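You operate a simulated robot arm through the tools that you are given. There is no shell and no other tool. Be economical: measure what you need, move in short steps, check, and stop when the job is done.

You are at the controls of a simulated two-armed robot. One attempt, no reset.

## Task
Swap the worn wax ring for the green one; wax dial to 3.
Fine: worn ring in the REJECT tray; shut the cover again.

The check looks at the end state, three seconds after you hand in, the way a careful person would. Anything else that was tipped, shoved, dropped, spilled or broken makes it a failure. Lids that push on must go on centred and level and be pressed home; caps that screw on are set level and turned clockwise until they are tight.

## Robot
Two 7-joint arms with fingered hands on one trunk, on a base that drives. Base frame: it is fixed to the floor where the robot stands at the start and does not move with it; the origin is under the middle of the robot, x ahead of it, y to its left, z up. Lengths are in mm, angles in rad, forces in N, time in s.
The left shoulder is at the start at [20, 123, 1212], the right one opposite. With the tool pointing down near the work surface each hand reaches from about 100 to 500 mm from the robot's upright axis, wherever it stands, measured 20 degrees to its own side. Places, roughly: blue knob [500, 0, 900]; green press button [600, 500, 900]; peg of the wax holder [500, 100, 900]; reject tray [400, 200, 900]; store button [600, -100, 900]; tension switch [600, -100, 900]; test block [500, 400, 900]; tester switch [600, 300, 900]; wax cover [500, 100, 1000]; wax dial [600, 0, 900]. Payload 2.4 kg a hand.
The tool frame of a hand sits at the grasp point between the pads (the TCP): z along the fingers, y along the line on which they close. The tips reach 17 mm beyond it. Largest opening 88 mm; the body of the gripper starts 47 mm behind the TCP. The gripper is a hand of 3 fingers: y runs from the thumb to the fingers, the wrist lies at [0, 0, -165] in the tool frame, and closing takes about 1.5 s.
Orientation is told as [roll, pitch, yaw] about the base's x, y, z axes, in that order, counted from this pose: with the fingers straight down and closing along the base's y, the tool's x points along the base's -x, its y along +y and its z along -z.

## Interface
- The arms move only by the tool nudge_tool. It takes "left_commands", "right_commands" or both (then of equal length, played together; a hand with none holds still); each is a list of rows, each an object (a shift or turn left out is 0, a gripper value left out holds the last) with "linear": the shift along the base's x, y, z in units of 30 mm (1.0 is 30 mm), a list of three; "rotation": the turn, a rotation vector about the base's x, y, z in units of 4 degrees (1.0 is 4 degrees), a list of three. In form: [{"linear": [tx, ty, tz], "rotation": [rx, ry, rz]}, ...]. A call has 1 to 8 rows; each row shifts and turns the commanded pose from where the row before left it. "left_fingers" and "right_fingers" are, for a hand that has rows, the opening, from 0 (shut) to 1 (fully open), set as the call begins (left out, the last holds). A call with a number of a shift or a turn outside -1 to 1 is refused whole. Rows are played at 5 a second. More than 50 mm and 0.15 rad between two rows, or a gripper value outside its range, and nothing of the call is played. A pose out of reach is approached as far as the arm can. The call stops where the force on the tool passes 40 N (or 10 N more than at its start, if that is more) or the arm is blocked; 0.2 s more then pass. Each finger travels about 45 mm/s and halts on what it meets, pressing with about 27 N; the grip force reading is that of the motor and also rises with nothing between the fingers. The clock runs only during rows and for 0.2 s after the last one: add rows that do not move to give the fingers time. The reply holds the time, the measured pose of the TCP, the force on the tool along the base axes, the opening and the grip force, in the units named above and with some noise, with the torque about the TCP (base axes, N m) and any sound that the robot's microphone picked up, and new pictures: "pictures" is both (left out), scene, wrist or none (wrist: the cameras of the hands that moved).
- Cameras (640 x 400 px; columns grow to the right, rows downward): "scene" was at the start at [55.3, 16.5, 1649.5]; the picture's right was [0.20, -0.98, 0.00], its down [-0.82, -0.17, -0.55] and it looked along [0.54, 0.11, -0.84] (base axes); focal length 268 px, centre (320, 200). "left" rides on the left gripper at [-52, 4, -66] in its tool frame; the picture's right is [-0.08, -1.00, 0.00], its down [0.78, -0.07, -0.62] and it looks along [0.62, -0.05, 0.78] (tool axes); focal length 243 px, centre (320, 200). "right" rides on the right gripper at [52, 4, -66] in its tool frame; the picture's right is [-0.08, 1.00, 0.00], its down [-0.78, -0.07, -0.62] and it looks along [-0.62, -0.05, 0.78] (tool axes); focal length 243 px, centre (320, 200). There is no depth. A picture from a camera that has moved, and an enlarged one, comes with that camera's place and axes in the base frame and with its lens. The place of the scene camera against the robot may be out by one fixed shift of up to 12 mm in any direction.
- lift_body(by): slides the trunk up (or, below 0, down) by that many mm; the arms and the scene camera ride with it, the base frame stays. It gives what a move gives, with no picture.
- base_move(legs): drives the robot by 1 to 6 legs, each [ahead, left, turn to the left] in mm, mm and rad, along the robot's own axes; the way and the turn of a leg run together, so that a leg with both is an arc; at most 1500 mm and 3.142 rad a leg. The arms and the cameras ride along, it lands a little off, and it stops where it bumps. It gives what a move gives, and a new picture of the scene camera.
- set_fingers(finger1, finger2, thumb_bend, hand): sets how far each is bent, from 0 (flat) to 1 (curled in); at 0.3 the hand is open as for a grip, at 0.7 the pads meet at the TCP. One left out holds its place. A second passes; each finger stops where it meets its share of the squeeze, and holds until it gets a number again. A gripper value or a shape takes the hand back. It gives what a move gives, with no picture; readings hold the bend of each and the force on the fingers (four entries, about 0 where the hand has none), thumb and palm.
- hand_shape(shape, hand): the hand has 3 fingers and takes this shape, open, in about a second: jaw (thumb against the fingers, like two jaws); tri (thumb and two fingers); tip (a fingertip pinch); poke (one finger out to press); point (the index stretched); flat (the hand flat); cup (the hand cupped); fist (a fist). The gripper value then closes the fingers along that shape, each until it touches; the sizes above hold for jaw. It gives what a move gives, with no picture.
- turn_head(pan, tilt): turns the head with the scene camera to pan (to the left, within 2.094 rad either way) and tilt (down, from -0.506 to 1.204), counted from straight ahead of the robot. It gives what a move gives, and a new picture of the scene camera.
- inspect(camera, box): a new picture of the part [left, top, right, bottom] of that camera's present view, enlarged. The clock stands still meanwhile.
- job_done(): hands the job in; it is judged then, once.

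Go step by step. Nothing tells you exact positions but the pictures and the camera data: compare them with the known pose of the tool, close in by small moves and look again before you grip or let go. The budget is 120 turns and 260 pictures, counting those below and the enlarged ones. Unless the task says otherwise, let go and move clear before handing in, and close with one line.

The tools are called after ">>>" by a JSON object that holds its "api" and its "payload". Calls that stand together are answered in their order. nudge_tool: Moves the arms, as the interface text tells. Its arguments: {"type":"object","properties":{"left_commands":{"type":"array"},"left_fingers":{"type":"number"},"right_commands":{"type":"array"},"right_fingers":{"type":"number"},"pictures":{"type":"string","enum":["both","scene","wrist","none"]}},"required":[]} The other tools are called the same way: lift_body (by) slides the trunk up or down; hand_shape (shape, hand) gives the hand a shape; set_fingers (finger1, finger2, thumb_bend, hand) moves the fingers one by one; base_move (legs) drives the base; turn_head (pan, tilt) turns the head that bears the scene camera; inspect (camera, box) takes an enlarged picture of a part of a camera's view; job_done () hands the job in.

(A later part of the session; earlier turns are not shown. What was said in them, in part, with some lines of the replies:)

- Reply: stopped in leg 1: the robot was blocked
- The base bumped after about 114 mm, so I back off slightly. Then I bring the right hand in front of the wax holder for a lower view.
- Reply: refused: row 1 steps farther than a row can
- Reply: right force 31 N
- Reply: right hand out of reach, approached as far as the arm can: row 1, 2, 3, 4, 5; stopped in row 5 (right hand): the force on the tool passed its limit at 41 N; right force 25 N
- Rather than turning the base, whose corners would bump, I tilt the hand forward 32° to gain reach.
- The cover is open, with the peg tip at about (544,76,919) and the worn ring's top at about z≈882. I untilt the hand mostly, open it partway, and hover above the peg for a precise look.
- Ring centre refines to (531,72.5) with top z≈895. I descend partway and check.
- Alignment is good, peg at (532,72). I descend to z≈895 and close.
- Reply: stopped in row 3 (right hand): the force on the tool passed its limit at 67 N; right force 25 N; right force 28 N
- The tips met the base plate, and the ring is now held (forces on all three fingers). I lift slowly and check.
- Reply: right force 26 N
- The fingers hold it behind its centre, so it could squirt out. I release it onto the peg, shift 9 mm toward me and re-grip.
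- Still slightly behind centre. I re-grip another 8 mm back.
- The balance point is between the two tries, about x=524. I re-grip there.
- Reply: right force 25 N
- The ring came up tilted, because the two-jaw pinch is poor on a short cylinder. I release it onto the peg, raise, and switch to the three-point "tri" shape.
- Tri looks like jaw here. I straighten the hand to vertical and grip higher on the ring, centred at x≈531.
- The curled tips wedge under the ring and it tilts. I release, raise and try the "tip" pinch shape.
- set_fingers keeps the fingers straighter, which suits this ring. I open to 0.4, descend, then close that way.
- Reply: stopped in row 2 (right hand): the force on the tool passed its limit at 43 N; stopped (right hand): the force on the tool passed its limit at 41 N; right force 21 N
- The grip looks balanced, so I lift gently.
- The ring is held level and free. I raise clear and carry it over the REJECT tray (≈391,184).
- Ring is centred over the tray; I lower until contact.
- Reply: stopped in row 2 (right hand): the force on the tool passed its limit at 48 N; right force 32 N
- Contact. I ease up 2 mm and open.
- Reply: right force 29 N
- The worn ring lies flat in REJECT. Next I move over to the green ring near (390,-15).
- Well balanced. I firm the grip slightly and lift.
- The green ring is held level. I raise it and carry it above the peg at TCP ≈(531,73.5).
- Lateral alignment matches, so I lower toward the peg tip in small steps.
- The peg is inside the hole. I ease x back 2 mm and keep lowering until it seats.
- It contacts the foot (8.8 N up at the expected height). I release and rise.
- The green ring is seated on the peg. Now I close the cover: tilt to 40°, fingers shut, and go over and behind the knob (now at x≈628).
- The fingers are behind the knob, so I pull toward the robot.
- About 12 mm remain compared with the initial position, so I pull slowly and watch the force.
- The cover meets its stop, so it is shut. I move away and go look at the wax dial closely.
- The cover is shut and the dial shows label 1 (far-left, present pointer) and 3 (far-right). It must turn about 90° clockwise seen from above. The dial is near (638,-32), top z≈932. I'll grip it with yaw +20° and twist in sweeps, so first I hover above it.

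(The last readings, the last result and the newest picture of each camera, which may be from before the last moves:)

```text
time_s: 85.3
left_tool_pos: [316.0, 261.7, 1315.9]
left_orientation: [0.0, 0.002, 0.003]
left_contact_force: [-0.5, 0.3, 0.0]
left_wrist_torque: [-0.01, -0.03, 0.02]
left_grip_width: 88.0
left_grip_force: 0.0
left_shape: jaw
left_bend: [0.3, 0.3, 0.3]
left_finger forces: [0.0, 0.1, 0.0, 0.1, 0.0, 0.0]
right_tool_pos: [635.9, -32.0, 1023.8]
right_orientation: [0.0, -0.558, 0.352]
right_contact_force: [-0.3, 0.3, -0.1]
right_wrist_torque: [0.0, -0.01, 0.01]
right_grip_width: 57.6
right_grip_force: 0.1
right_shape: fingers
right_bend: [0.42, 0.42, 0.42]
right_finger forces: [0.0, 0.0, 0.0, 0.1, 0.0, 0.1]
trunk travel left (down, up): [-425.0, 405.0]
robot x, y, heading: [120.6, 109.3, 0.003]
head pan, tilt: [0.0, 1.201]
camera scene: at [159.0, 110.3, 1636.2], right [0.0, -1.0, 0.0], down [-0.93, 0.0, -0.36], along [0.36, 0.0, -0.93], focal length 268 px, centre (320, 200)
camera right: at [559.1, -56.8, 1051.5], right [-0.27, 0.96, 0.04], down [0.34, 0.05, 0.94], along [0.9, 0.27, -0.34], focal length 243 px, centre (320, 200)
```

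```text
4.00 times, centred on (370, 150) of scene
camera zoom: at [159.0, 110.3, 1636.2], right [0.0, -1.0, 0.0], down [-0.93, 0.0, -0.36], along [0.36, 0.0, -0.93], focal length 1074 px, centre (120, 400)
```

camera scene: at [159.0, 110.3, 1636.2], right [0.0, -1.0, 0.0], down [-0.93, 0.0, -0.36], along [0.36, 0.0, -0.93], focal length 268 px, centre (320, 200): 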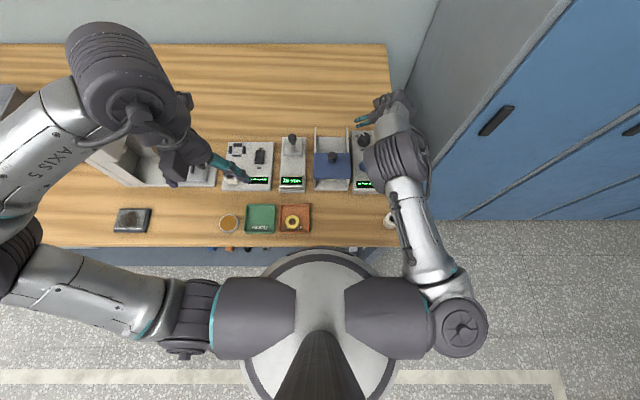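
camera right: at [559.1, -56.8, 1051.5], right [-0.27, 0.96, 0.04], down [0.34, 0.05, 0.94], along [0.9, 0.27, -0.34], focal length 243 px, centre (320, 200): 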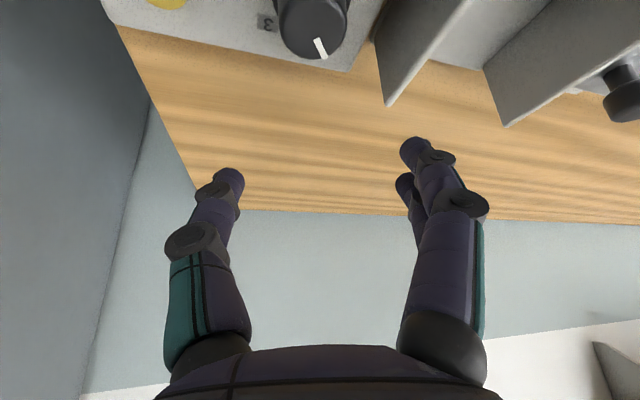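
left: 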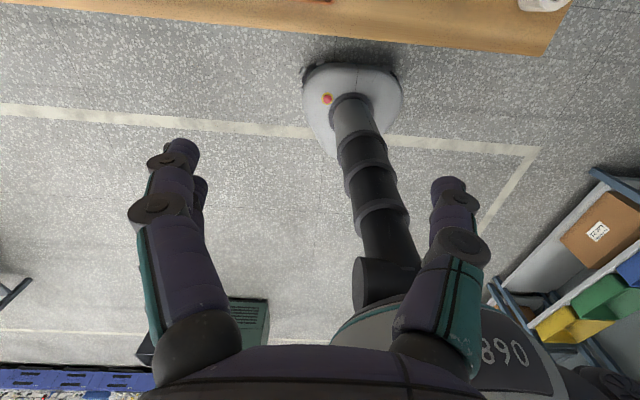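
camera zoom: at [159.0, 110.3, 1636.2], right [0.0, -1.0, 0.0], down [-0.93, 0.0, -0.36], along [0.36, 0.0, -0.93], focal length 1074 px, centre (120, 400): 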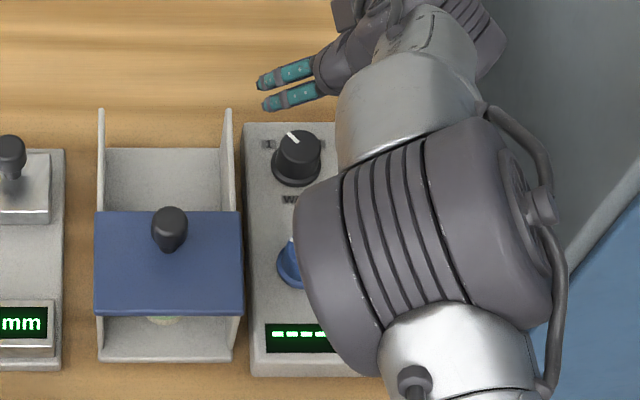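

The dial refines to (638,-32.5), top z≈933. I descend to grip height.

>>> {"api": "nudge_tool", "payload": {"right_commands": [{"linear": [0, 0, -0.9]}, {"linear": [0, 0, -0.9]}, {"linear": [0, -0.02, -0.8]}, {"linear": [0, 0, -0.6]}]}}

>>> {"api": "inspect", "payload": {"camera": "scene", "box": [310, 100, 430, 200]}}

```text
time_s: 86.3
left_tool_pos: [312.6, 261.5, 1315.7]
left_orientation: [-0.001, 0.001, 0.002]
left_contact_force: [0.5, 0.3, -0.2]
left_wrist_torque: [-0.01, 0.04, -0.01]
left_grip_width: 87.9
left_grip_force: 0.1
left_shape: jaw
left_bend: [0.3, 0.3, 0.3]
left_finger forces: [0.0, 0.1, 0.0, 0.0, 0.0, 0.1]
right_tool_pos: [635.5, -32.3, 931.3]
right_orientation: [-0.003, -0.564, 0.35]
right_contact_force: [2.4, -1.7, 17.1]
right_wrist_torque: [0.61, 0.18, -0.02]
right_grip_width: 58.9
right_grip_force: 8.6
right_shape: fingers
right_bend: [0.44, 0.42, 0.42]
right_finger forces: [17.1, 0.0, 0.1, 0.1, 0.0, 0.0]
trunk travel left (down, up): [-425.0, 405.0]
robot x, y, heading: [114.1, 106.1, -0.001]
head pan, tilt: [0.0, 1.201]
camera scene: at [156.6, 110.1, 1636.5], right [0.0, -1.0, 0.0], down [-0.93, 0.0, -0.36], along [0.36, 0.0, -0.93], focal length 268 px, centre (320, 200)
camera right: at [558.8, -57.1, 959.3], right [-0.27, 0.96, 0.04], down [0.33, 0.05, 0.94], along [0.9, 0.27, -0.33], focal length 243 px, centre (320, 200)
```

scene: 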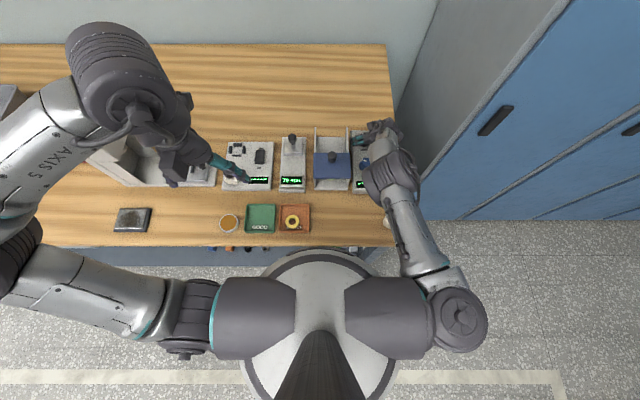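
right: 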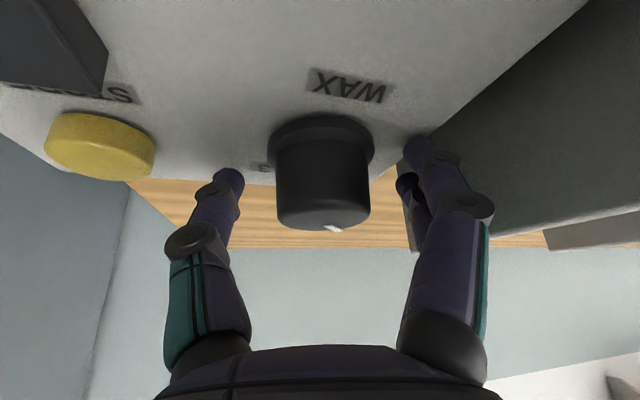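

```text
4.00 times, centred on (370, 150) of scene
camera zoom: at [156.6, 110.1, 1636.5], right [0.0, -1.0, 0.0], down [-0.93, 0.0, -0.36], along [0.36, 0.0, -0.93], focal length 1074 px, centre (120, 400)
```

zoom: 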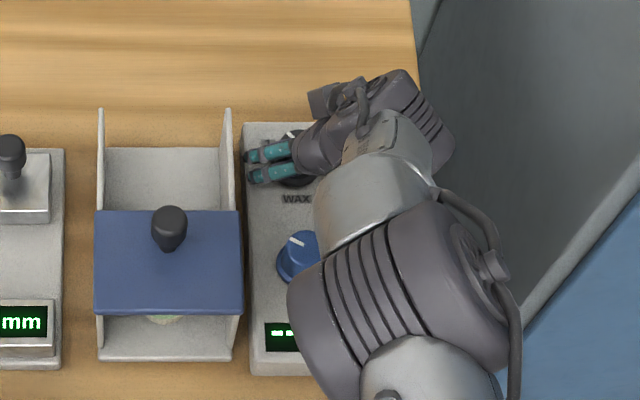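

Finger 1 rests on the panel. I raise about 5 mm and close on the dial.

>>> {"api": "nudge_tool", "payload": {"right_commands": [{"linear": [0.05, 0, 0.18]}], "pictures": "none"}}

>>> {"api": "set_fingers", "payload": {"hand": "right", "finger1": 0.75, "finger2": 0.75, "thumb_bend": 0.75}}

>>> {"api": "inspect", "payload": {"camera": "right", "box": [0, 0, 640, 400]}}

```text
time_s: 86.8
left_tool_pos: [316.3, 260.6, 1316.7]
left_orientation: [-0.001, 0.001, 0.002]
left_contact_force: [0.5, -0.3, -1.2]
left_wrist_torque: [0.01, -0.02, 0.01]
left_grip_width: 87.6
left_grip_force: 0.0
left_shape: jaw
left_bend: [0.3, 0.3, 0.3]
left_finger forces: [0.0, 0.1, 0.1, 0.1, 0.0, 0.1]
right_tool_pos: [636.7, -31.6, 933.2]
right_orientation: [0.0, -0.555, 0.348]
right_contact_force: [-1.1, 0.2, -0.8]
right_wrist_torque: [-0.01, 0.01, 0.02]
right_grip_width: 58.3
right_grip_force: 0.1
right_shape: fingers
right_bend: [0.42, 0.42, 0.42]
right_finger forces: [0.0, 0.0, 0.0, 0.0, 0.1, 0.0]
trunk travel left (down, up): [-425.0, 405.0]
robot x, y, heading: [114.4, 111.3, 0.003]
head pan, tilt: [0.0, 1.201]
```

```text
time_s: 87.8
left_tool_pos: [316.2, 263.4, 1316.0]
left_orientation: [0.001, 0.001, 0.002]
left_contact_force: [-0.4, 0.2, 0.2]
left_wrist_torque: [0.0, 0.01, 0.02]
left_grip_width: 88.1
left_grip_force: 0.1
left_shape: jaw
left_bend: [0.3, 0.3, 0.3]
left_finger forces: [0.0, 0.1, 0.0, 0.0, 0.0, 0.0]
right_tool_pos: [637.9, -32.0, 934.3]
right_orientation: [0.0, -0.556, 0.353]
right_contact_force: [2.4, 5.1, -6.5]
right_wrist_torque: [0.01, 0.08, -0.08]
right_grip_width: 24.2
right_grip_force: 12.9
right_shape: fingers
right_bend: [0.62, 0.66, 0.64]
right_finger forces: [8.2, 6.9, 0.1, 0.0, 10.2, 0.1]
trunk travel left (down, up): [-425.0, 405.0]
robot x, y, heading: [116.6, 107.6, 0.003]
head pan, tilt: [0.0, 1.201]
```

```text
1.00 times, centred on (320, 200) of right (not enlarged: the box is as wide or as high as the picture)
camera zoom: at [560.7, -56.4, 961.6], right [-0.27, 0.96, 0.04], down [0.34, 0.05, 0.94], along [0.9, 0.27, -0.34], focal length 243 px, centre (320, 200)
```

zoom: 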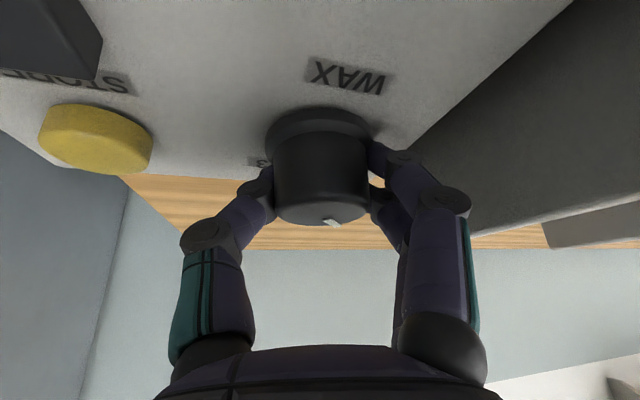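

Gripped. I twist clockwise 32°.

>>> {"api": "nudge_tool", "payload": {"right_commands": [{"rotation": [0, 0, -1]}, {"rotation": [0, 0, -1]}, {"rotation": [0, 0, -1]}, {"rotation": [0, 0, -1]}, {"rotation": [0, 0, -1]}, {"rotation": [0, 0, -1]}, {"rotation": [0, 0, -1]}, {"rotation": [0, 0, -1]}], "pictures": "wrist"}}

>>> {"api": "inspect", "payload": {"camera": "scene", "box": [330, 110, 410, 180]}}

```text
time_s: 89.5
left_tool_pos: [316.6, 261.5, 1315.3]
left_orientation: [-0.001, 0.001, 0.002]
left_contact_force: [-0.6, -0.2, -0.4]
left_wrist_torque: [0.0, 0.03, 0.0]
left_grip_width: 87.8
left_grip_force: 0.1
left_shape: jaw
left_bend: [0.3, 0.3, 0.3]
left_finger forces: [0.0, 0.0, 0.0, 0.1, 0.0, 0.0]
right_tool_pos: [639.0, -32.6, 933.2]
right_orientation: [-0.001, -0.557, -0.21]
right_contact_force: [3.8, 3.3, -4.2]
right_wrist_torque: [0.05, 0.02, -0.02]
right_grip_width: 20.9
right_grip_force: 9.7
right_shape: fingers
right_bend: [0.63, 0.69, 0.66]
right_finger forces: [7.7, 4.9, 0.0, 0.0, 7.2, 0.0]
trunk travel left (down, up): [-425.0, 405.0]
robot x, y, heading: [117.1, 107.0, -0.002]
head pan, tilt: [0.0, 1.201]
camera right: at [561.0, -13.3, 961.2], right [0.28, 0.96, 0.04], down [0.31, -0.13, 0.94], along [0.91, -0.25, -0.34], focal length 243 px, centre (320, 200)
```

right: 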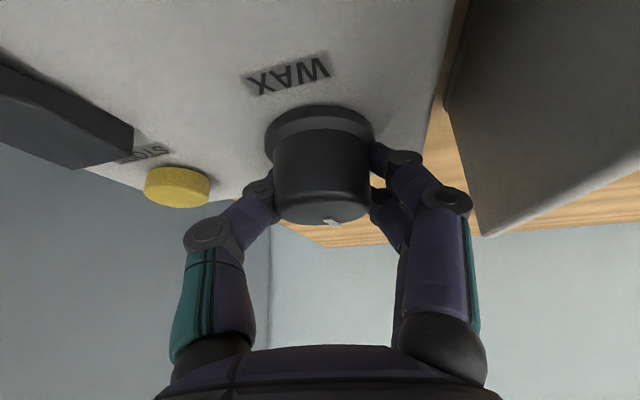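

```text
5.71 times, centred on (370, 145) of scene
camera zoom: at [160.2, 111.0, 1636.2], right [0.0, -1.0, 0.0], down [-0.93, 0.0, -0.36], along [0.36, 0.0, -0.93], focal length 1534 px, centre (34, 514)
```

zoom: 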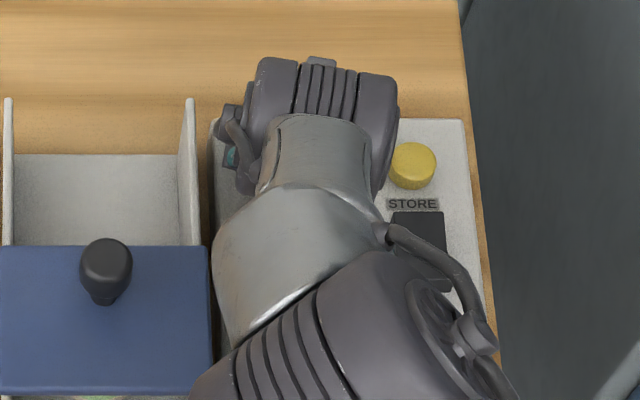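

The pointer turned with the hand. I go 16° further.

>>> {"api": "nudge_tool", "payload": {"right_commands": [{"rotation": [0, 0, -1]}, {"rotation": [0, 0, -1]}, {"rotation": [0, 0, -1]}, {"rotation": [0, 0, -1]}], "pictures": "wrist"}}

```text
time_s: 90.5
left_tool_pos: [315.6, 260.8, 1315.8]
left_orientation: [0.0, 0.002, 0.003]
left_contact_force: [0.3, -0.2, 0.1]
left_wrist_torque: [0.0, -0.01, -0.01]
left_grip_width: 88.1
left_grip_force: 0.1
left_shape: jaw
left_bend: [0.3, 0.3, 0.3]
left_finger forces: [0.0, 0.0, 0.1, 0.1, 0.0, 0.1]
right_tool_pos: [638.4, -31.9, 934.0]
right_orientation: [-0.001, -0.558, -0.489]
right_contact_force: [7.0, 0.2, -2.9]
right_wrist_torque: [-0.05, -0.03, 0.03]
right_grip_width: 20.7
right_grip_force: 11.5
right_shape: fingers
right_bend: [0.65, 0.69, 0.66]
right_finger forces: [7.6, 5.6, 0.1, 0.0, 10.2, 0.1]
trunk travel left (down, up): [-425.0, 405.0]
robot x, y, heading: [111.9, 109.1, -0.001]
head pan, tilt: [0.0, 1.201]
camera right: at [569.4, 7.0, 960.9], right [0.53, 0.85, 0.04], down [0.26, -0.21, 0.94], along [0.81, -0.49, -0.34], focal length 243 px, centre (320, 200)
```

right: 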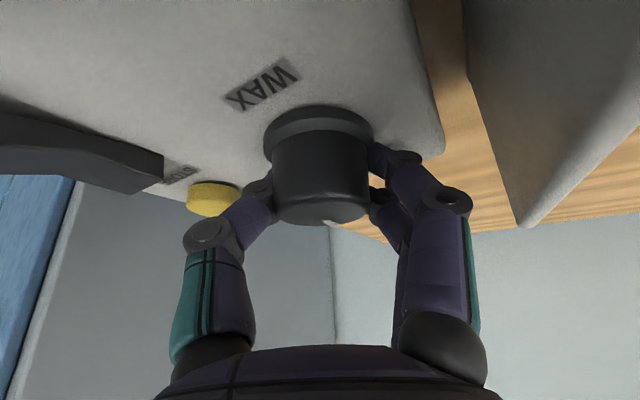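

>>> {"api": "nudge_tool", "payload": {"right_commands": [{"rotation": [0, 0, -1]}, {"rotation": [0, 0, -1]}, {"rotation": [0, 0, -1]}, {"rotation": [0, 0, -1]}], "pictures": "wrist"}}

```text
time_s: 91.5
left_tool_pos: [317.3, 260.4, 1315.9]
left_orientation: [0.002, 0.003, 0.003]
left_contact_force: [0.1, 0.2, -0.1]
left_wrist_torque: [-0.01, 0.01, 0.01]
left_grip_width: 88.0
left_grip_force: 0.0
left_shape: jaw
left_bend: [0.3, 0.3, 0.3]
left_finger forces: [0.0, 0.1, 0.1, 0.1, 0.0, 0.0]
right_tool_pos: [631.6, -36.3, 935.8]
right_orientation: [0.0, -0.559, -0.768]
right_contact_force: [26.8, -9.7, 8.7]
right_wrist_torque: [0.65, 0.24, 0.14]
right_grip_width: 22.8
right_grip_force: 17.2
right_shape: fingers
right_bend: [0.58, 0.62, 0.67]
right_finger forces: [11.7, 16.7, 0.0, 0.0, 7.2, 0.0]
right hand out of reach, approached as far as the arm can: row 3, 4
trunk travel left (down, up): [-425.0, 405.0]
robot x, y, heading: [120.8, 109.5, 0.005]
head pan, tilt: [0.0, 1.201]
camera right: at [576.2, 20.5, 962.3], right [0.74, 0.67, 0.05], down [0.19, -0.28, 0.94], along [0.64, -0.69, -0.34], focal length 243 px, centre (320, 200)
```

right: 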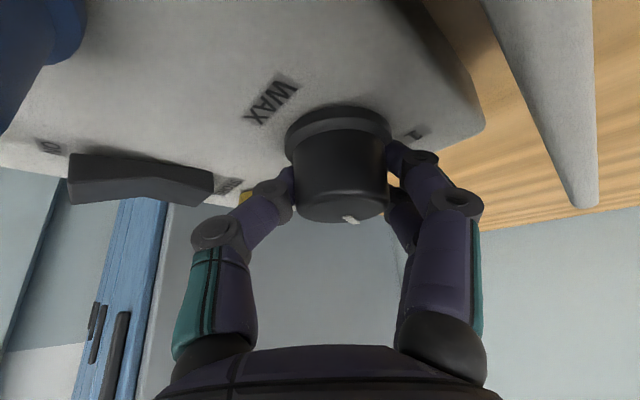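

About 64° turned, at the edge of reach. I release, raise and look.

>>> {"api": "set_fingers", "payload": {"hand": "right", "finger1": 0.42, "finger2": 0.42, "thumb_bend": 0.42}}

>>> {"api": "nudge_tool", "payload": {"right_commands": [{"linear": [0, 0, 0.6]}, {"linear": [0, 0, 0.9]}, {"linear": [0, 0, 0.9], "rotation": [0, 0, 1]}, {"linear": [0, 0, 0.3], "rotation": [0, 0, 1]}, {"linear": [-1, 0, 0], "rotation": [0, 0, 1]}, {"linear": [-1, 0, 0], "rotation": [0, 0, 1]}, {"linear": [-0.7, 0.4, 0], "rotation": [0, 0, 1]}]}}

>>> {"api": "inspect", "payload": {"camera": "right", "box": [200, 0, 440, 160]}}

>>> {"api": "inspect", "payload": {"camera": "scene", "box": [330, 110, 410, 180]}}

```text
time_s: 92.5
left_tool_pos: [314.6, 261.6, 1316.1]
left_orientation: [0.0, 0.002, 0.002]
left_contact_force: [-0.2, 0.1, 0.0]
left_wrist_torque: [-0.04, -0.03, -0.02]
left_grip_width: 87.8
left_grip_force: 0.1
left_shape: jaw
left_bend: [0.3, 0.3, 0.3]
left_finger forces: [0.0, 0.0, 0.0, 0.0, 0.1, 0.0]
right_tool_pos: [627.4, -34.3, 934.9]
right_orientation: [-0.002, -0.557, -0.767]
right_contact_force: [0.3, 0.5, -0.2]
right_wrist_torque: [0.03, -0.01, 0.01]
right_grip_width: 57.5
right_grip_force: 0.1
right_shape: fingers
right_bend: [0.42, 0.42, 0.42]
right_finger forces: [0.0, 0.1, 0.1, 0.1, 0.0, 0.1]
trunk travel left (down, up): [-425.0, 405.0]
robot x, y, heading: [112.0, 108.8, 0.004]
head pan, tilt: [0.0, 1.201]
```

```text
time_s: 94.2
left_tool_pos: [315.6, 261.6, 1316.1]
left_orientation: [0.001, 0.0, 0.003]
left_contact_force: [-0.1, 0.3, 0.3]
left_wrist_torque: [-0.03, -0.02, -0.03]
left_grip_width: 88.0
left_grip_force: 0.0
left_shape: jaw
left_bend: [0.3, 0.3, 0.3]
left_finger forces: [0.0, 0.0, 0.0, 0.0, 0.0, 0.0]
right_tool_pos: [634.6, 1.8, 980.0]
right_orientation: [0.105, -0.486, -0.534]
right_contact_force: [-0.9, 0.3, -0.2]
right_wrist_torque: [-0.01, 0.0, 0.01]
right_grip_width: 57.9
right_grip_force: 0.0
right_shape: fingers
right_bend: [0.42, 0.42, 0.42]
right_finger forces: [0.0, 0.0, 0.0, 0.0, 0.0, 0.0]
right hand out of reach, approached as far as the arm can: row 2, 3, 4, 5, 6, 7
trunk travel left (down, up): [-425.0, 405.0]
robot x, y, heading: [115.4, 109.0, 0.004]
head pan, tilt: [0.0, 1.201]
camera scene: at [158.6, 110.8, 1636.2], right [0.0, -1.0, 0.0], down [-0.93, 0.0, -0.36], along [0.36, 0.0, -0.93], focal length 268 px, centre (320, 200)
camera right: at [566.3, 37.6, 1013.3], right [0.53, 0.84, 0.13], down [0.28, -0.32, 0.91], along [0.8, -0.44, -0.4], focal length 243 px, centre (320, 200)
```

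scene: 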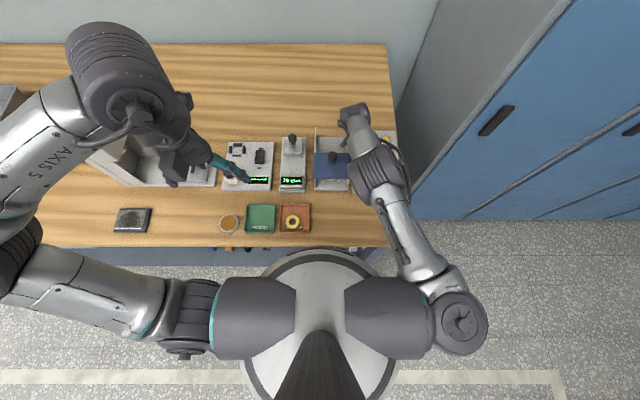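
right: 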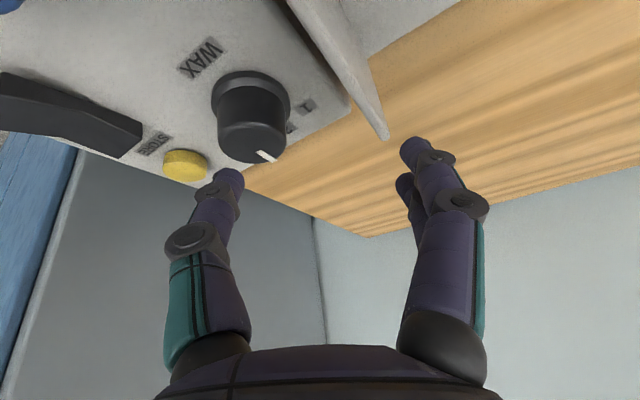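

```text
2.50 times, centred on (320, 80) of right
camera zoom: at [566.3, 37.6, 1013.3], right [0.53, 0.84, 0.13], down [0.28, -0.32, 0.91], along [0.8, -0.44, -0.4], focal length 606 px, centre (320, 500)
```

zoom: 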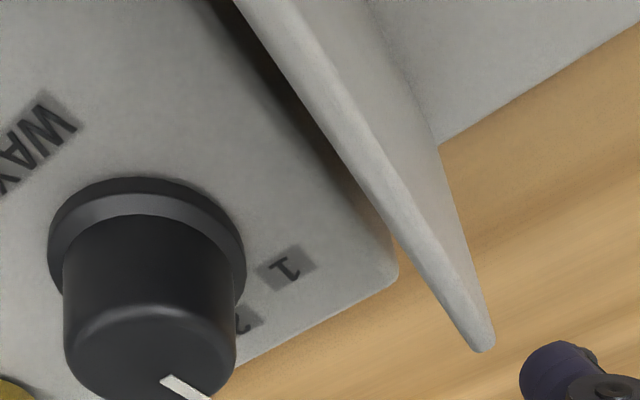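

```text
5.71 times, centred on (370, 145) of scene
camera zoom: at [158.6, 110.8, 1636.2], right [0.0, -1.0, 0.0], down [-0.93, 0.0, -0.36], along [0.36, 0.0, -0.93], focal length 1534 px, centre (34, 514)
```

zoom: 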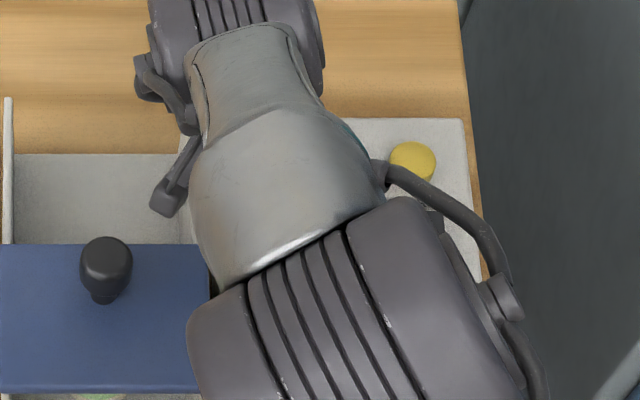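

The arm lagged in an awkward posture. I command a retreat toward the robot and watch it follow.

>>> {"api": "nudge_tool", "payload": {"right_commands": [{"linear": [-0.5, 0, 0.3]}, {}, {}]}}

```text
time_s: 95.0
left_tool_pos: [314.5, 261.9, 1316.6]
left_orientation: [0.002, 0.001, 0.001]
left_contact_force: [0.4, 0.4, 0.4]
left_wrist_torque: [0.02, -0.01, 0.03]
left_grip_width: 87.9
left_grip_force: 0.1
left_shape: jaw
left_bend: [0.3, 0.3, 0.3]
left_finger forces: [0.0, 0.1, 0.0, 0.1, 0.1, 0.1]
right_tool_pos: [635.2, 1.3, 979.2]
right_orientation: [0.104, -0.486, -0.536]
right_contact_force: [0.1, -0.5, 0.3]
right_wrist_torque: [0.01, 0.04, -0.01]
right_grip_width: 57.7
right_grip_force: 0.0
right_shape: fingers
right_bend: [0.42, 0.42, 0.42]
right_finger forces: [0.0, 0.0, 0.1, 0.0, 0.0, 0.0]
right hand out of reach, approached as far as the arm can: row 1
trunk travel left (down, up): [-425.0, 405.0]
robot x, y, heading: [118.8, 110.7, -0.002]
head pan, tilt: [0.0, 1.201]
camera scene: at [158.6, 110.4, 1636.2], right [0.0, -1.0, 0.0], down [-0.93, 0.0, -0.36], along [0.36, 0.0, -0.93], focal length 268 px, centre (320, 200)
camera right: at [566.4, 37.3, 1013.3], right [0.53, 0.84, 0.13], down [0.28, -0.32, 0.91], along [0.8, -0.44, -0.4], focal length 243 px, centre (320, 200)
```

scene: 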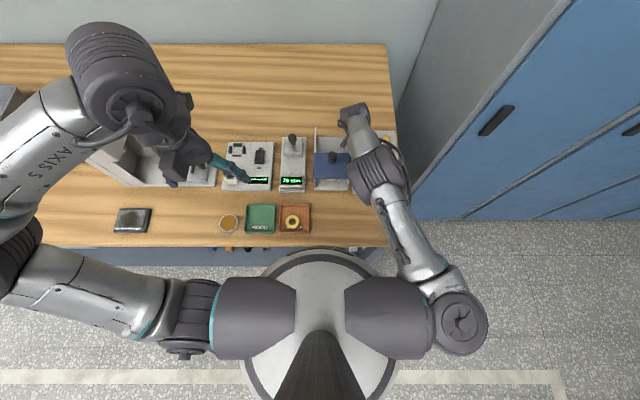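
right: 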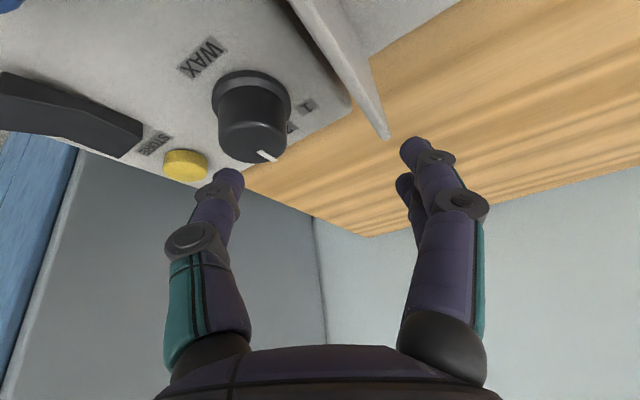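

>>> {"api": "nudge_tool", "payload": {"right_commands": [{"rotation": [0, 0, 1]}, {"rotation": [0, 0, 1]}, {"rotation": [0, 0, 1]}, {"rotation": [0, 0, 1]}, {"rotation": [0, 0, 1]}, {"rotation": [0, 0, 1]}], "pictures": "scene"}}

```text
time_s: 96.3
left_tool_pos: [314.6, 261.6, 1316.8]
left_orientation: [0.0, 0.002, 0.003]
left_contact_force: [-0.8, -0.5, 0.2]
left_wrist_torque: [0.01, -0.02, 0.02]
left_grip_width: 87.9
left_grip_force: 0.1
left_shape: jaw
left_bend: [0.3, 0.3, 0.3]
left_finger forces: [0.1, 0.0, 0.0, 0.1, 0.0, 0.0]
right_tool_pos: [635.0, 1.4, 979.5]
right_orientation: [0.089, -0.511, -0.118]
right_contact_force: [-0.1, -0.3, -0.1]
right_wrist_torque: [-0.02, -0.03, 0.0]
right_grip_width: 57.9
right_grip_force: 0.1
right_shape: fingers
right_bend: [0.42, 0.42, 0.42]
right_finger forces: [0.1, 0.1, 0.0, 0.0, 0.0, 0.0]
trunk travel left (down, up): [-425.0, 405.0]
robot x, y, heading: [114.7, 111.5, 0.004]
head pan, tilt: [0.0, 1.201]
camera scene: at [158.6, 110.3, 1636.2], right [0.0, -1.0, 0.0], down [-0.93, 0.0, -0.36], along [0.36, 0.0, -0.93], focal length 268 px, centre (320, 200)
```

scene: 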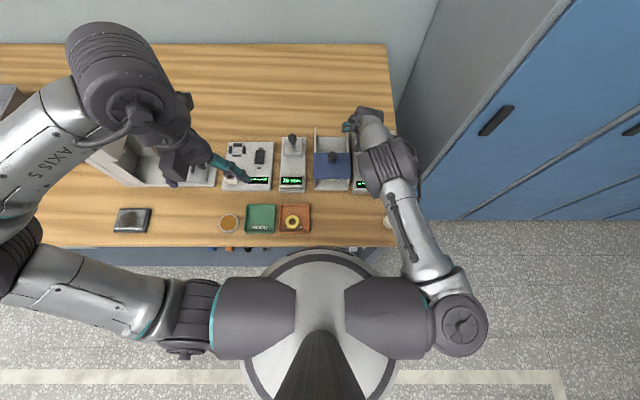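

It follows again. I level the roll and step back to view the dial.

>>> {"api": "nudge_tool", "payload": {"right_commands": [{"linear": [-0.5, 0, 0.9], "rotation": [-0.7, 0, 0]}, {"linear": [-0.8, -0.3, 0.9], "rotation": [-0.6, 0, 0]}, {"linear": [-1, -0.4, 0.3]}, {"linear": [-0.8, -0.4, 0]}]}}

>>> {"api": "inspect", "payload": {"camera": "right", "box": [200, 0, 440, 160]}}

>>> {"api": "inspect", "payload": {"camera": "scene", "box": [330, 110, 410, 180]}}

```text
time_s: 97.3
left_tool_pos: [314.9, 260.6, 1316.4]
left_orientation: [0.001, 0.001, 0.001]
left_contact_force: [-0.2, 0.5, 0.4]
left_wrist_torque: [-0.02, 0.01, 0.0]
left_grip_width: 87.7
left_grip_force: 0.1
left_shape: jaw
left_bend: [0.3, 0.3, 0.3]
left_finger forces: [0.1, 0.0, 0.0, 0.1, 0.0, 0.0]
right_tool_pos: [540.9, -30.5, 1043.1]
right_orientation: [-0.012, -0.523, -0.068]
right_contact_force: [0.6, -0.1, -0.3]
right_wrist_torque: [0.03, 0.01, -0.01]
right_grip_width: 57.5
right_grip_force: 0.2
right_shape: fingers
right_bend: [0.42, 0.42, 0.42]
right_finger forces: [0.0, 0.0, 0.0, 0.0, 0.0, 0.1]
trunk travel left (down, up): [-425.0, 405.0]
robot x, y, heading: [116.3, 104.9, -0.003]
head pan, tilt: [0.0, 1.201]
camera scene: at [158.4, 109.7, 1636.2], right [0.0, -1.0, 0.0], down [-0.93, 0.0, -0.36], along [0.36, 0.0, -0.93], focal length 268 px, centre (320, 200)
camera right: at [461.9, -21.9, 1072.8], right [0.15, 0.99, 0.03], down [0.36, -0.08, 0.93], along [0.92, -0.13, -0.37], focal length 243 px, centre (320, 200)
```

scene: 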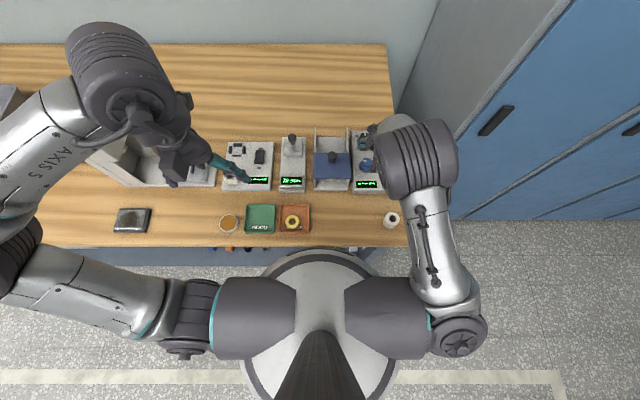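
right: 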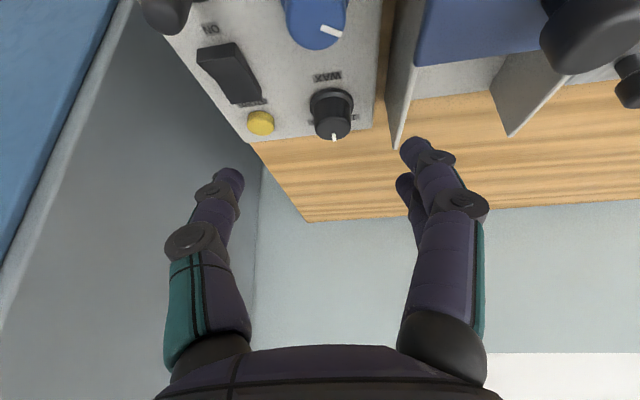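

```text
2.50 times, centred on (320, 80) of right
camera zoom: at [461.9, -21.9, 1072.8], right [0.15, 0.99, 0.03], down [0.36, -0.08, 0.93], along [0.92, -0.13, -0.37], focal length 606 px, centre (320, 500)
```

zoom: 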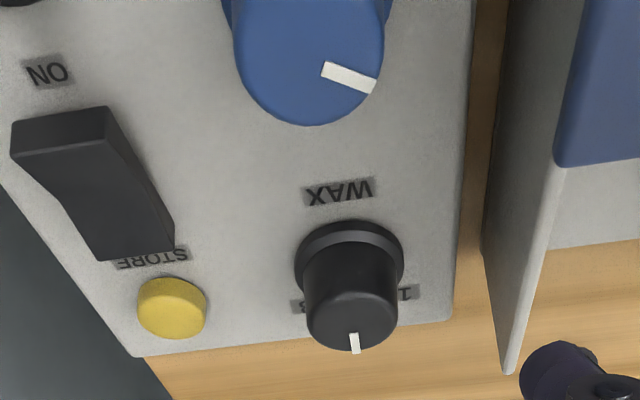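

```text
5.71 times, centred on (370, 145) of scene
camera zoom: at [158.4, 109.7, 1636.2], right [0.0, -1.0, 0.0], down [-0.93, 0.0, -0.36], along [0.36, 0.0, -0.93], focal length 1534 px, centre (34, 514)
```

zoom: 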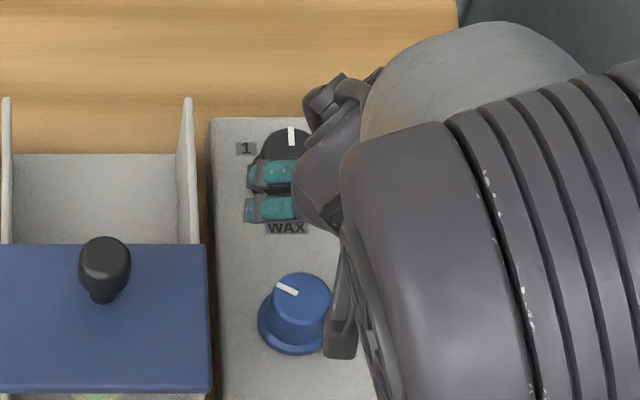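

The pointer is now straight ahead (at 2). I need another ~45°, so I repeat the sweep from yaw +20°.

>>> {"api": "nudge_tool", "payload": {"right_commands": [{"linear": [0.5, 0, 0], "rotation": [0.15, -0.5, 0]}, {"linear": [0.5, 0, 0], "rotation": [0, 0, 1]}, {"linear": [0.5, 0, 0], "rotation": [0, 0, 1]}, {"linear": [0.5, 0, 0], "rotation": [0, 0, 1]}, {"linear": [0.5, 0, 0], "rotation": [0, 0, 1]}, {"linear": [0.4, -0.05, -0.2], "rotation": [0, 0, 1]}, {"linear": [0.3, 0, -0.4], "rotation": [0, 0, 1]}], "pictures": "wrist"}}

```text
time_s: 99.0
left_tool_pos: [316.3, 262.2, 1315.4]
left_orientation: [0.001, 0.002, 0.002]
left_contact_force: [0.2, -0.1, 0.3]
left_wrist_torque: [0.02, -0.04, 0.0]
left_grip_width: 88.0
left_grip_force: 0.0
left_shape: jaw
left_bend: [0.3, 0.3, 0.3]
left_finger forces: [0.1, 0.0, 0.0, 0.0, 0.0, 0.0]
right_tool_pos: [637.0, -33.6, 1024.4]
right_orientation: [0.001, -0.555, 0.345]
right_contact_force: [1.0, -0.2, -0.1]
right_wrist_torque: [-0.05, -0.02, 0.02]
right_grip_width: 57.6
right_grip_force: 0.1
right_shape: fingers
right_bend: [0.42, 0.42, 0.42]
right_finger forces: [0.1, 0.0, 0.0, 0.0, 0.1, 0.1]
trunk travel left (down, up): [-425.0, 405.0]
robot x, y, heading: [116.9, 110.1, 0.002]
head pan, tilt: [0.0, 1.201]
camera right: at [560.5, -57.2, 1051.9], right [-0.27, 0.96, 0.05], down [0.34, 0.05, 0.94], along [0.9, 0.27, -0.34], focal length 243 px, centre (320, 200)
```

right: 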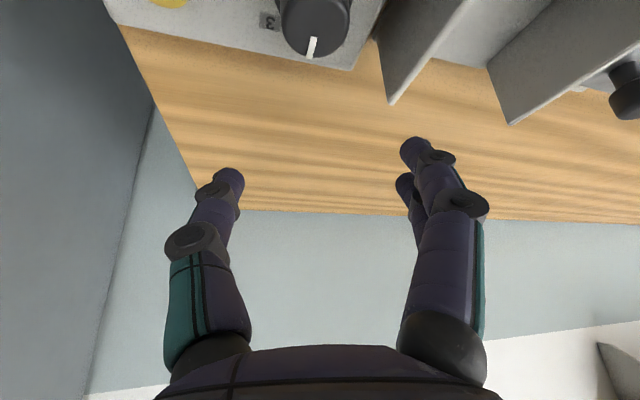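

Same pose as before. I descend to z≈933 and grip.

>>> {"api": "nudge_tool", "payload": {"right_commands": [{"linear": [0, 0.03, -0.9]}, {"linear": [0, 0, -0.9]}, {"linear": [0, 0, -0.8]}, {"linear": [0, 0, -0.43]}], "pictures": "none"}}

>>> {"api": "set_fingers", "payload": {"hand": "right", "finger1": 0.75, "finger2": 0.75, "thumb_bend": 0.75}}

>>> {"api": "nudge_tool", "payload": {"right_commands": [{"rotation": [0, 0, -1]}, {"rotation": [0, 0, -1]}, {"rotation": [0, 0, -1]}, {"rotation": [0, 0, -1]}, {"rotation": [0, 0, -1]}, {"rotation": [0, 0, -1]}, {"rotation": [0, 0, -1]}, {"rotation": [0, 0, -1]}], "pictures": "wrist"}}

>>> {"api": "nudge_tool", "payload": {"right_commands": [{"rotation": [0, 0, -1]}, {"rotation": [0, 0, -1]}, {"rotation": [0, 0, -1]}, {"rotation": [0, 0, -1]}], "pictures": "wrist"}}

```text
time_s: 100.0
left_tool_pos: [315.0, 261.7, 1316.0]
left_orientation: [-0.001, 0.002, 0.001]
left_contact_force: [0.9, -1.7, -0.1]
left_wrist_torque: [0.0, 0.01, 0.0]
left_grip_width: 88.2
left_grip_force: 0.1
left_shape: jaw
left_bend: [0.3, 0.3, 0.3]
left_finger forces: [0.0, 0.1, 0.0, 0.0, 0.0, 0.0]
right_tool_pos: [636.4, -31.4, 933.9]
right_orientation: [-0.002, -0.556, 0.342]
right_contact_force: [0.5, -0.6, -0.4]
right_wrist_torque: [-0.03, 0.02, 0.01]
right_grip_width: 57.7
right_grip_force: 0.0
right_shape: fingers
right_bend: [0.42, 0.42, 0.42]
right_finger forces: [0.1, 0.0, 0.1, 0.0, 0.1, 0.1]
trunk travel left (down, up): [-425.0, 405.0]
robot x, y, heading: [114.0, 112.4, 0.0]
head pan, tilt: [0.0, 1.201]
```

```text
time_s: 101.0
left_tool_pos: [315.9, 262.5, 1315.2]
left_orientation: [0.0, 0.001, 0.001]
left_contact_force: [-0.1, -0.5, 0.4]
left_wrist_torque: [0.01, 0.04, -0.04]
left_grip_width: 87.9
left_grip_force: 0.2
left_shape: jaw
left_bend: [0.3, 0.3, 0.3]
left_finger forces: [0.0, 0.0, 0.0, 0.1, 0.1, 0.0]
right_tool_pos: [637.4, -30.1, 933.2]
right_orientation: [-0.001, -0.554, 0.342]
right_contact_force: [3.9, 3.2, -4.3]
right_wrist_torque: [0.02, 0.0, -0.01]
right_grip_width: 23.1
right_grip_force: 12.8
right_shape: fingers
right_bend: [0.64, 0.68, 0.63]
right_finger forces: [7.8, 5.8, 0.0, 0.0, 11.7, 0.0]
trunk travel left (down, up): [-425.0, 405.0]
robot x, y, heading: [117.6, 107.9, 0.004]
head pan, tilt: [0.0, 1.201]
```

```text
time_s: 102.8
left_tool_pos: [315.1, 262.4, 1315.6]
left_orientation: [0.0, 0.002, 0.002]
left_contact_force: [-0.5, 1.1, 0.1]
left_wrist_torque: [-0.03, -0.06, 0.01]
left_grip_width: 88.0
left_grip_force: 0.0
left_shape: jaw
left_bend: [0.3, 0.3, 0.3]
left_finger forces: [0.1, 0.0, 0.0, 0.0, 0.0, 0.1]
right_tool_pos: [638.5, -31.5, 934.2]
right_orientation: [0.0, -0.555, -0.216]
right_contact_force: [4.3, 2.6, 0.3]
right_wrist_torque: [0.03, -0.05, 0.0]
right_grip_width: 23.2
right_grip_force: 12.7
right_shape: fingers
right_bend: [0.64, 0.69, 0.65]
right_finger forces: [8.5, 6.2, 0.1, 0.0, 10.7, 0.0]
trunk travel left (down, up): [-425.0, 405.0]
robot x, y, heading: [116.5, 110.2, 0.002]
head pan, tilt: [0.0, 1.201]
camera right: at [560.9, -12.0, 961.1], right [0.28, 0.96, 0.04], down [0.31, -0.14, 0.94], along [0.91, -0.25, -0.34], focal length 243 px, centre (320, 200)
```

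right: 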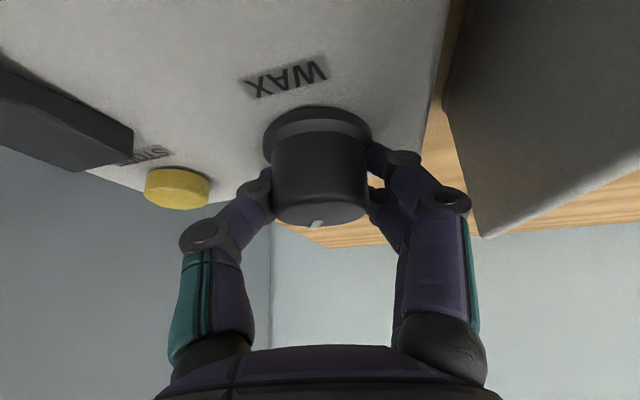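

```text
time_s: 103.8
left_tool_pos: [316.6, 261.1, 1315.7]
left_orientation: [0.0, 0.002, 0.002]
left_contact_force: [-0.1, 1.4, -0.3]
left_wrist_torque: [0.03, -0.02, -0.01]
left_grip_width: 87.8
left_grip_force: 0.1
left_shape: jaw
left_bend: [0.3, 0.3, 0.3]
left_finger forces: [0.1, 0.0, 0.0, 0.1, 0.1, 0.1]
right_tool_pos: [638.6, -33.2, 933.2]
right_orientation: [0.001, -0.554, -0.495]
right_contact_force: [5.9, 1.4, 2.0]
right_wrist_torque: [0.05, -0.07, 0.19]
right_grip_width: 23.0
right_grip_force: 11.7
right_shape: fingers
right_bend: [0.66, 0.7, 0.65]
right_finger forces: [7.2, 4.3, 0.0, 0.0, 12.5, 0.0]
trunk travel left (down, up): [-425.0, 405.0]
robot x, y, heading: [115.2, 108.5, 0.004]
head pan, tilt: [0.0, 1.201]
camera right: at [570.7, 7.9, 960.8], right [0.54, 0.84, 0.04], down [0.26, -0.22, 0.94], along [0.8, -0.49, -0.34], focal length 243 px, centre (320, 200)
```

right: 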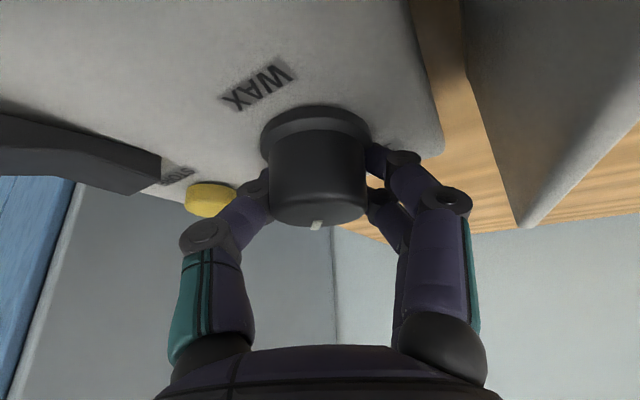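

A resisting torque appears, so it is likely at the end stop near 3. I release and withdraw to look.

>>> {"api": "set_fingers", "payload": {"hand": "right", "finger1": 0.42, "finger2": 0.42, "thumb_bend": 0.42}}

>>> {"api": "nudge_tool", "payload": {"right_commands": [{"linear": [0, 0, 0.7]}, {"linear": [-0.2, 0, 0.8], "rotation": [0, 0, 1]}, {"linear": [-0.5, 0, 0.8], "rotation": [0, 0, 1]}, {"linear": [-0.5, 0, 0.8], "rotation": [0, 0, 1]}, {"linear": [-0.8, 0, 0.4], "rotation": [0, 0, 1]}, {"linear": [-0.8, 0, 0], "rotation": [0, 0, 1]}, {"linear": [-0.5, -0.5, 0], "rotation": [0, 0, 1]}], "pictures": "wrist"}}

>>> {"api": "inspect", "payload": {"camera": "right", "box": [200, 0, 440, 160]}}

>>> {"api": "inspect", "payload": {"camera": "scene", "box": [330, 110, 410, 180]}}

```text
time_s: 104.8
left_tool_pos: [314.4, 260.6, 1315.2]
left_orientation: [0.0, 0.002, 0.002]
left_contact_force: [0.6, 0.3, -0.4]
left_wrist_torque: [-0.01, -0.01, 0.01]
left_grip_width: 87.8
left_grip_force: 0.0
left_shape: jaw
left_bend: [0.3, 0.3, 0.3]
left_finger forces: [0.0, 0.0, 0.1, 0.1, 0.1, 0.0]
right_tool_pos: [638.8, -33.0, 932.6]
right_orientation: [-0.001, -0.554, -0.495]
right_contact_force: [-0.2, 0.2, 1.9]
right_wrist_torque: [0.02, -0.01, 0.01]
right_grip_width: 56.8
right_grip_force: 1.0
right_shape: fingers
right_bend: [0.43, 0.42, 0.42]
right_finger forces: [0.9, 0.0, 0.0, 0.0, 0.0, 0.0]
trunk travel left (down, up): [-425.0, 405.0]
robot x, y, heading: [115.7, 106.3, -0.004]
head pan, tilt: [0.0, 1.201]
```

```text
time_s: 106.3
left_tool_pos: [315.0, 259.9, 1315.9]
left_orientation: [0.002, 0.001, 0.002]
left_contact_force: [0.3, 0.3, -0.1]
left_wrist_torque: [-0.01, 0.0, 0.01]
left_grip_width: 88.0
left_grip_force: 0.1
left_shape: jaw
left_bend: [0.3, 0.3, 0.3]
left_finger forces: [0.0, 0.0, 0.0, 0.0, 0.0, 0.0]
right_tool_pos: [539.2, -46.5, 1039.5]
right_orientation: [0.001, -0.556, -0.078]
right_contact_force: [0.3, -0.4, -0.3]
right_wrist_torque: [0.01, -0.01, 0.03]
right_grip_width: 57.6
right_grip_force: 0.1
right_shape: fingers
right_bend: [0.42, 0.42, 0.42]
right_finger forces: [0.0, 0.0, 0.0, 0.1, 0.0, 0.0]
trunk travel left (down, up): [-425.0, 405.0]
robot x, y, heading: [116.8, 108.2, 0.002]
head pan, tilt: [0.0, 1.201]
camera right: at [459.2, -37.6, 1066.9], right [0.15, 0.99, 0.05], down [0.33, -0.09, 0.94], along [0.93, -0.12, -0.34], focal length 243 px, centre (320, 200)
```

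right: 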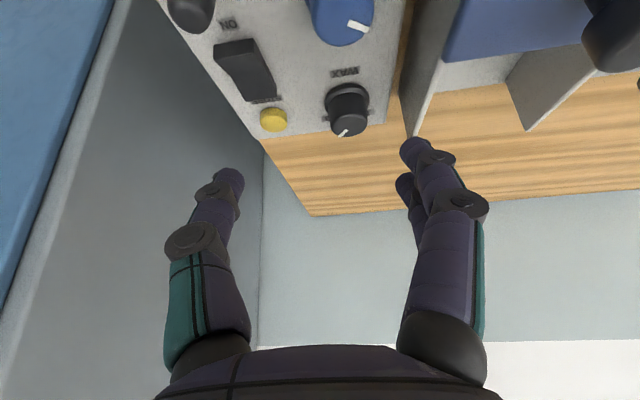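

```text
2.50 times, centred on (320, 80) of right
camera zoom: at [459.2, -37.6, 1066.9], right [0.15, 0.99, 0.05], down [0.33, -0.09, 0.94], along [0.93, -0.12, -0.34], focal length 606 px, centre (320, 500)
```

zoom: 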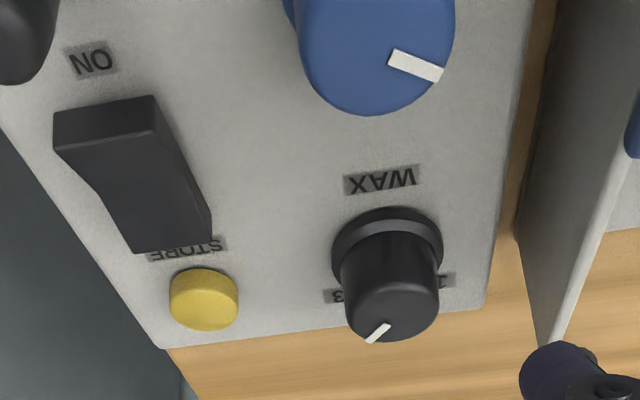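

```text
5.71 times, centred on (370, 145) of scene
camera zoom: at [158.4, 109.3, 1636.2], right [0.0, -1.0, 0.0], down [-0.93, 0.0, -0.36], along [0.36, 0.0, -0.93], focal length 1534 px, centre (34, 514)
```

zoom: 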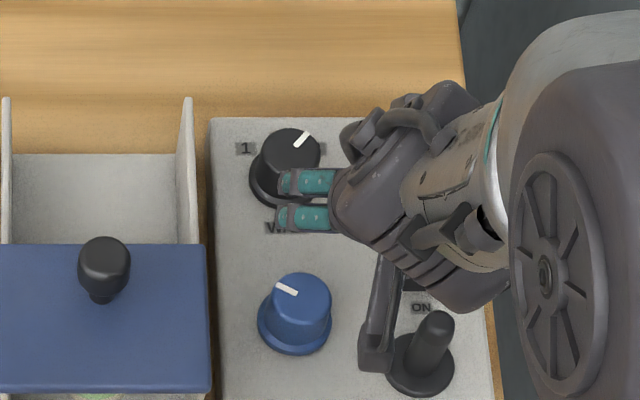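

The pointer mirrors its starting angle, so it points at 3. I withdraw the hand and check the whole scene.

>>> {"api": "nudge_tool", "payload": {"right_commands": [{"linear": [-0.9, -0.5, 0.9]}, {"linear": [-0.9, -0.5, 0.9]}, {"linear": [-1, -0.5, 0.9], "rotation": [0, 1, 0]}, {"linear": [-1, -0.5, 0.9], "rotation": [0, 1, 0]}, {"linear": [-1, 0, 0.8], "rotation": [0, 1, 0]}, {"linear": [-1, 0, 0], "rotation": [0, 1, 0]}, {"linear": [-1, 0, 0], "rotation": [0, 1, 0]}], "pictures": "scene"}}

>>> {"api": "inspect", "payload": {"camera": "scene", "box": [300, 110, 410, 200]}}

>>> {"api": "inspect", "payload": {"camera": "scene", "box": [210, 140, 410, 260]}}

>>> {"api": "inspect", "payload": {"camera": "scene", "box": [345, 115, 385, 145]}}

```text
time_s: 108.0
left_tool_pos: [313.8, 260.7, 1315.8]
left_orientation: [0.0, 0.001, 0.002]
left_contact_force: [-0.8, 0.7, 0.0]
left_wrist_torque: [0.01, 0.03, 0.03]
left_grip_width: 87.9
left_grip_force: 0.0
left_shape: jaw
left_bend: [0.3, 0.3, 0.3]
left_finger forces: [0.1, 0.0, 0.0, 0.0, 0.0, 0.1]
right_tool_pos: [363.8, -131.2, 1146.5]
right_orientation: [-0.027, -0.206, -0.067]
right_contact_force: [0.7, 0.5, 0.3]
right_wrist_torque: [-0.02, 0.02, 0.02]
right_grip_width: 57.6
right_grip_force: 0.1
right_shape: fingers
right_bend: [0.42, 0.42, 0.42]
right_finger forces: [0.0, 0.0, 0.0, 0.0, 0.0, 0.0]
right hand out of reach, approached as far as the arm can: row 5, 6, 7
trunk travel left (down, up): [-425.0, 405.0]
robot x, y, heading: [115.0, 110.3, 0.001]
head pan, tilt: [0.0, 1.201]
camera scene: at [158.4, 110.4, 1636.2], right [0.0, -1.0, 0.0], down [-0.93, 0.0, -0.36], along [0.36, 0.0, -0.93], focal length 268 px, centre (320, 200)
```

scene: 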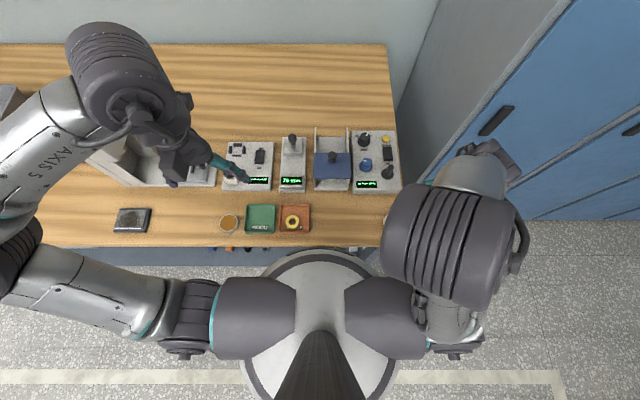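

```text
4.44 times, centred on (355, 155) of scene
camera zoom: at [158.4, 110.4, 1636.2], right [0.0, -1.0, 0.0], down [-0.93, 0.0, -0.36], along [0.36, 0.0, -0.93], focal length 1193 px, centre (164, 400)
```

zoom: 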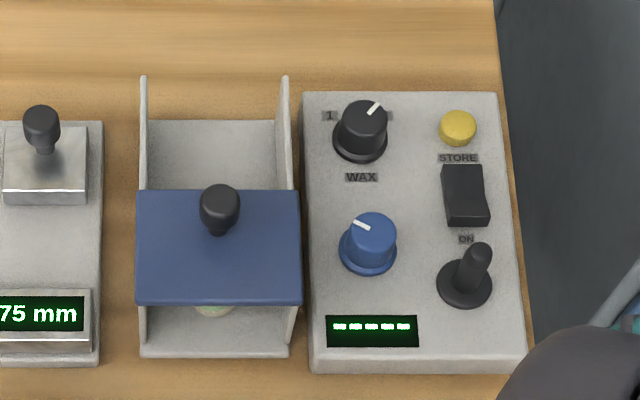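

```text
3.20 times, centred on (310, 200) of scene
camera zoom: at [158.4, 110.4, 1636.2], right [0.0, -1.0, 0.0], down [-0.93, 0.0, -0.36], along [0.36, 0.0, -0.93], focal length 859 px, centre (352, 200)
```

zoom: 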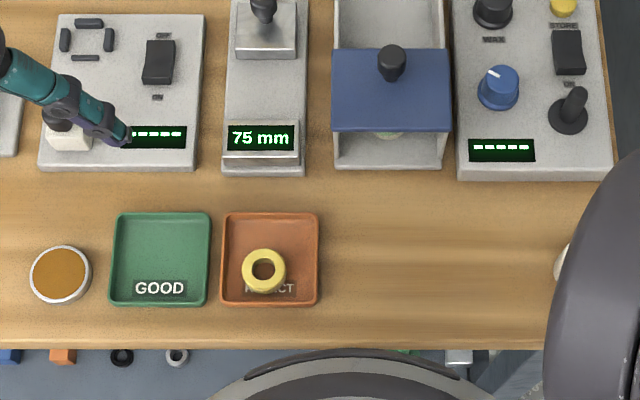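

```text
13.33 times, centred on (365, 130) of scene
camera zoom: at [158.4, 110.4, 1636.2], right [0.0, -1.0, 0.0], down [-0.93, 0.0, -0.36], along [0.36, 0.0, -0.93], focal length 3579 px, centre (-280, 1133)
```

zoom: 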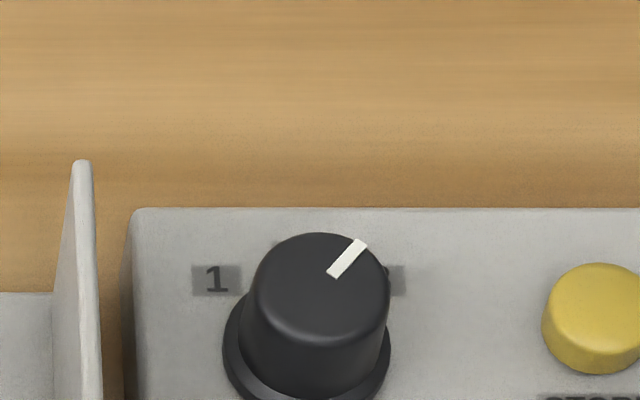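

The pointer is at 3, the cover is back at its starting position with the green ring under it, and the worn ring lies in the REJECT tray. Both hands are clear, so I hand in.

>>> {"api": "job_done", "payload": {}}

```text
The job is handed in.
```

The worn wax ring is in the REJECT tray, the green ring is on the peg with the cover shut over it, and the wax dial points at 3. I handed the job in but got no verdict back.
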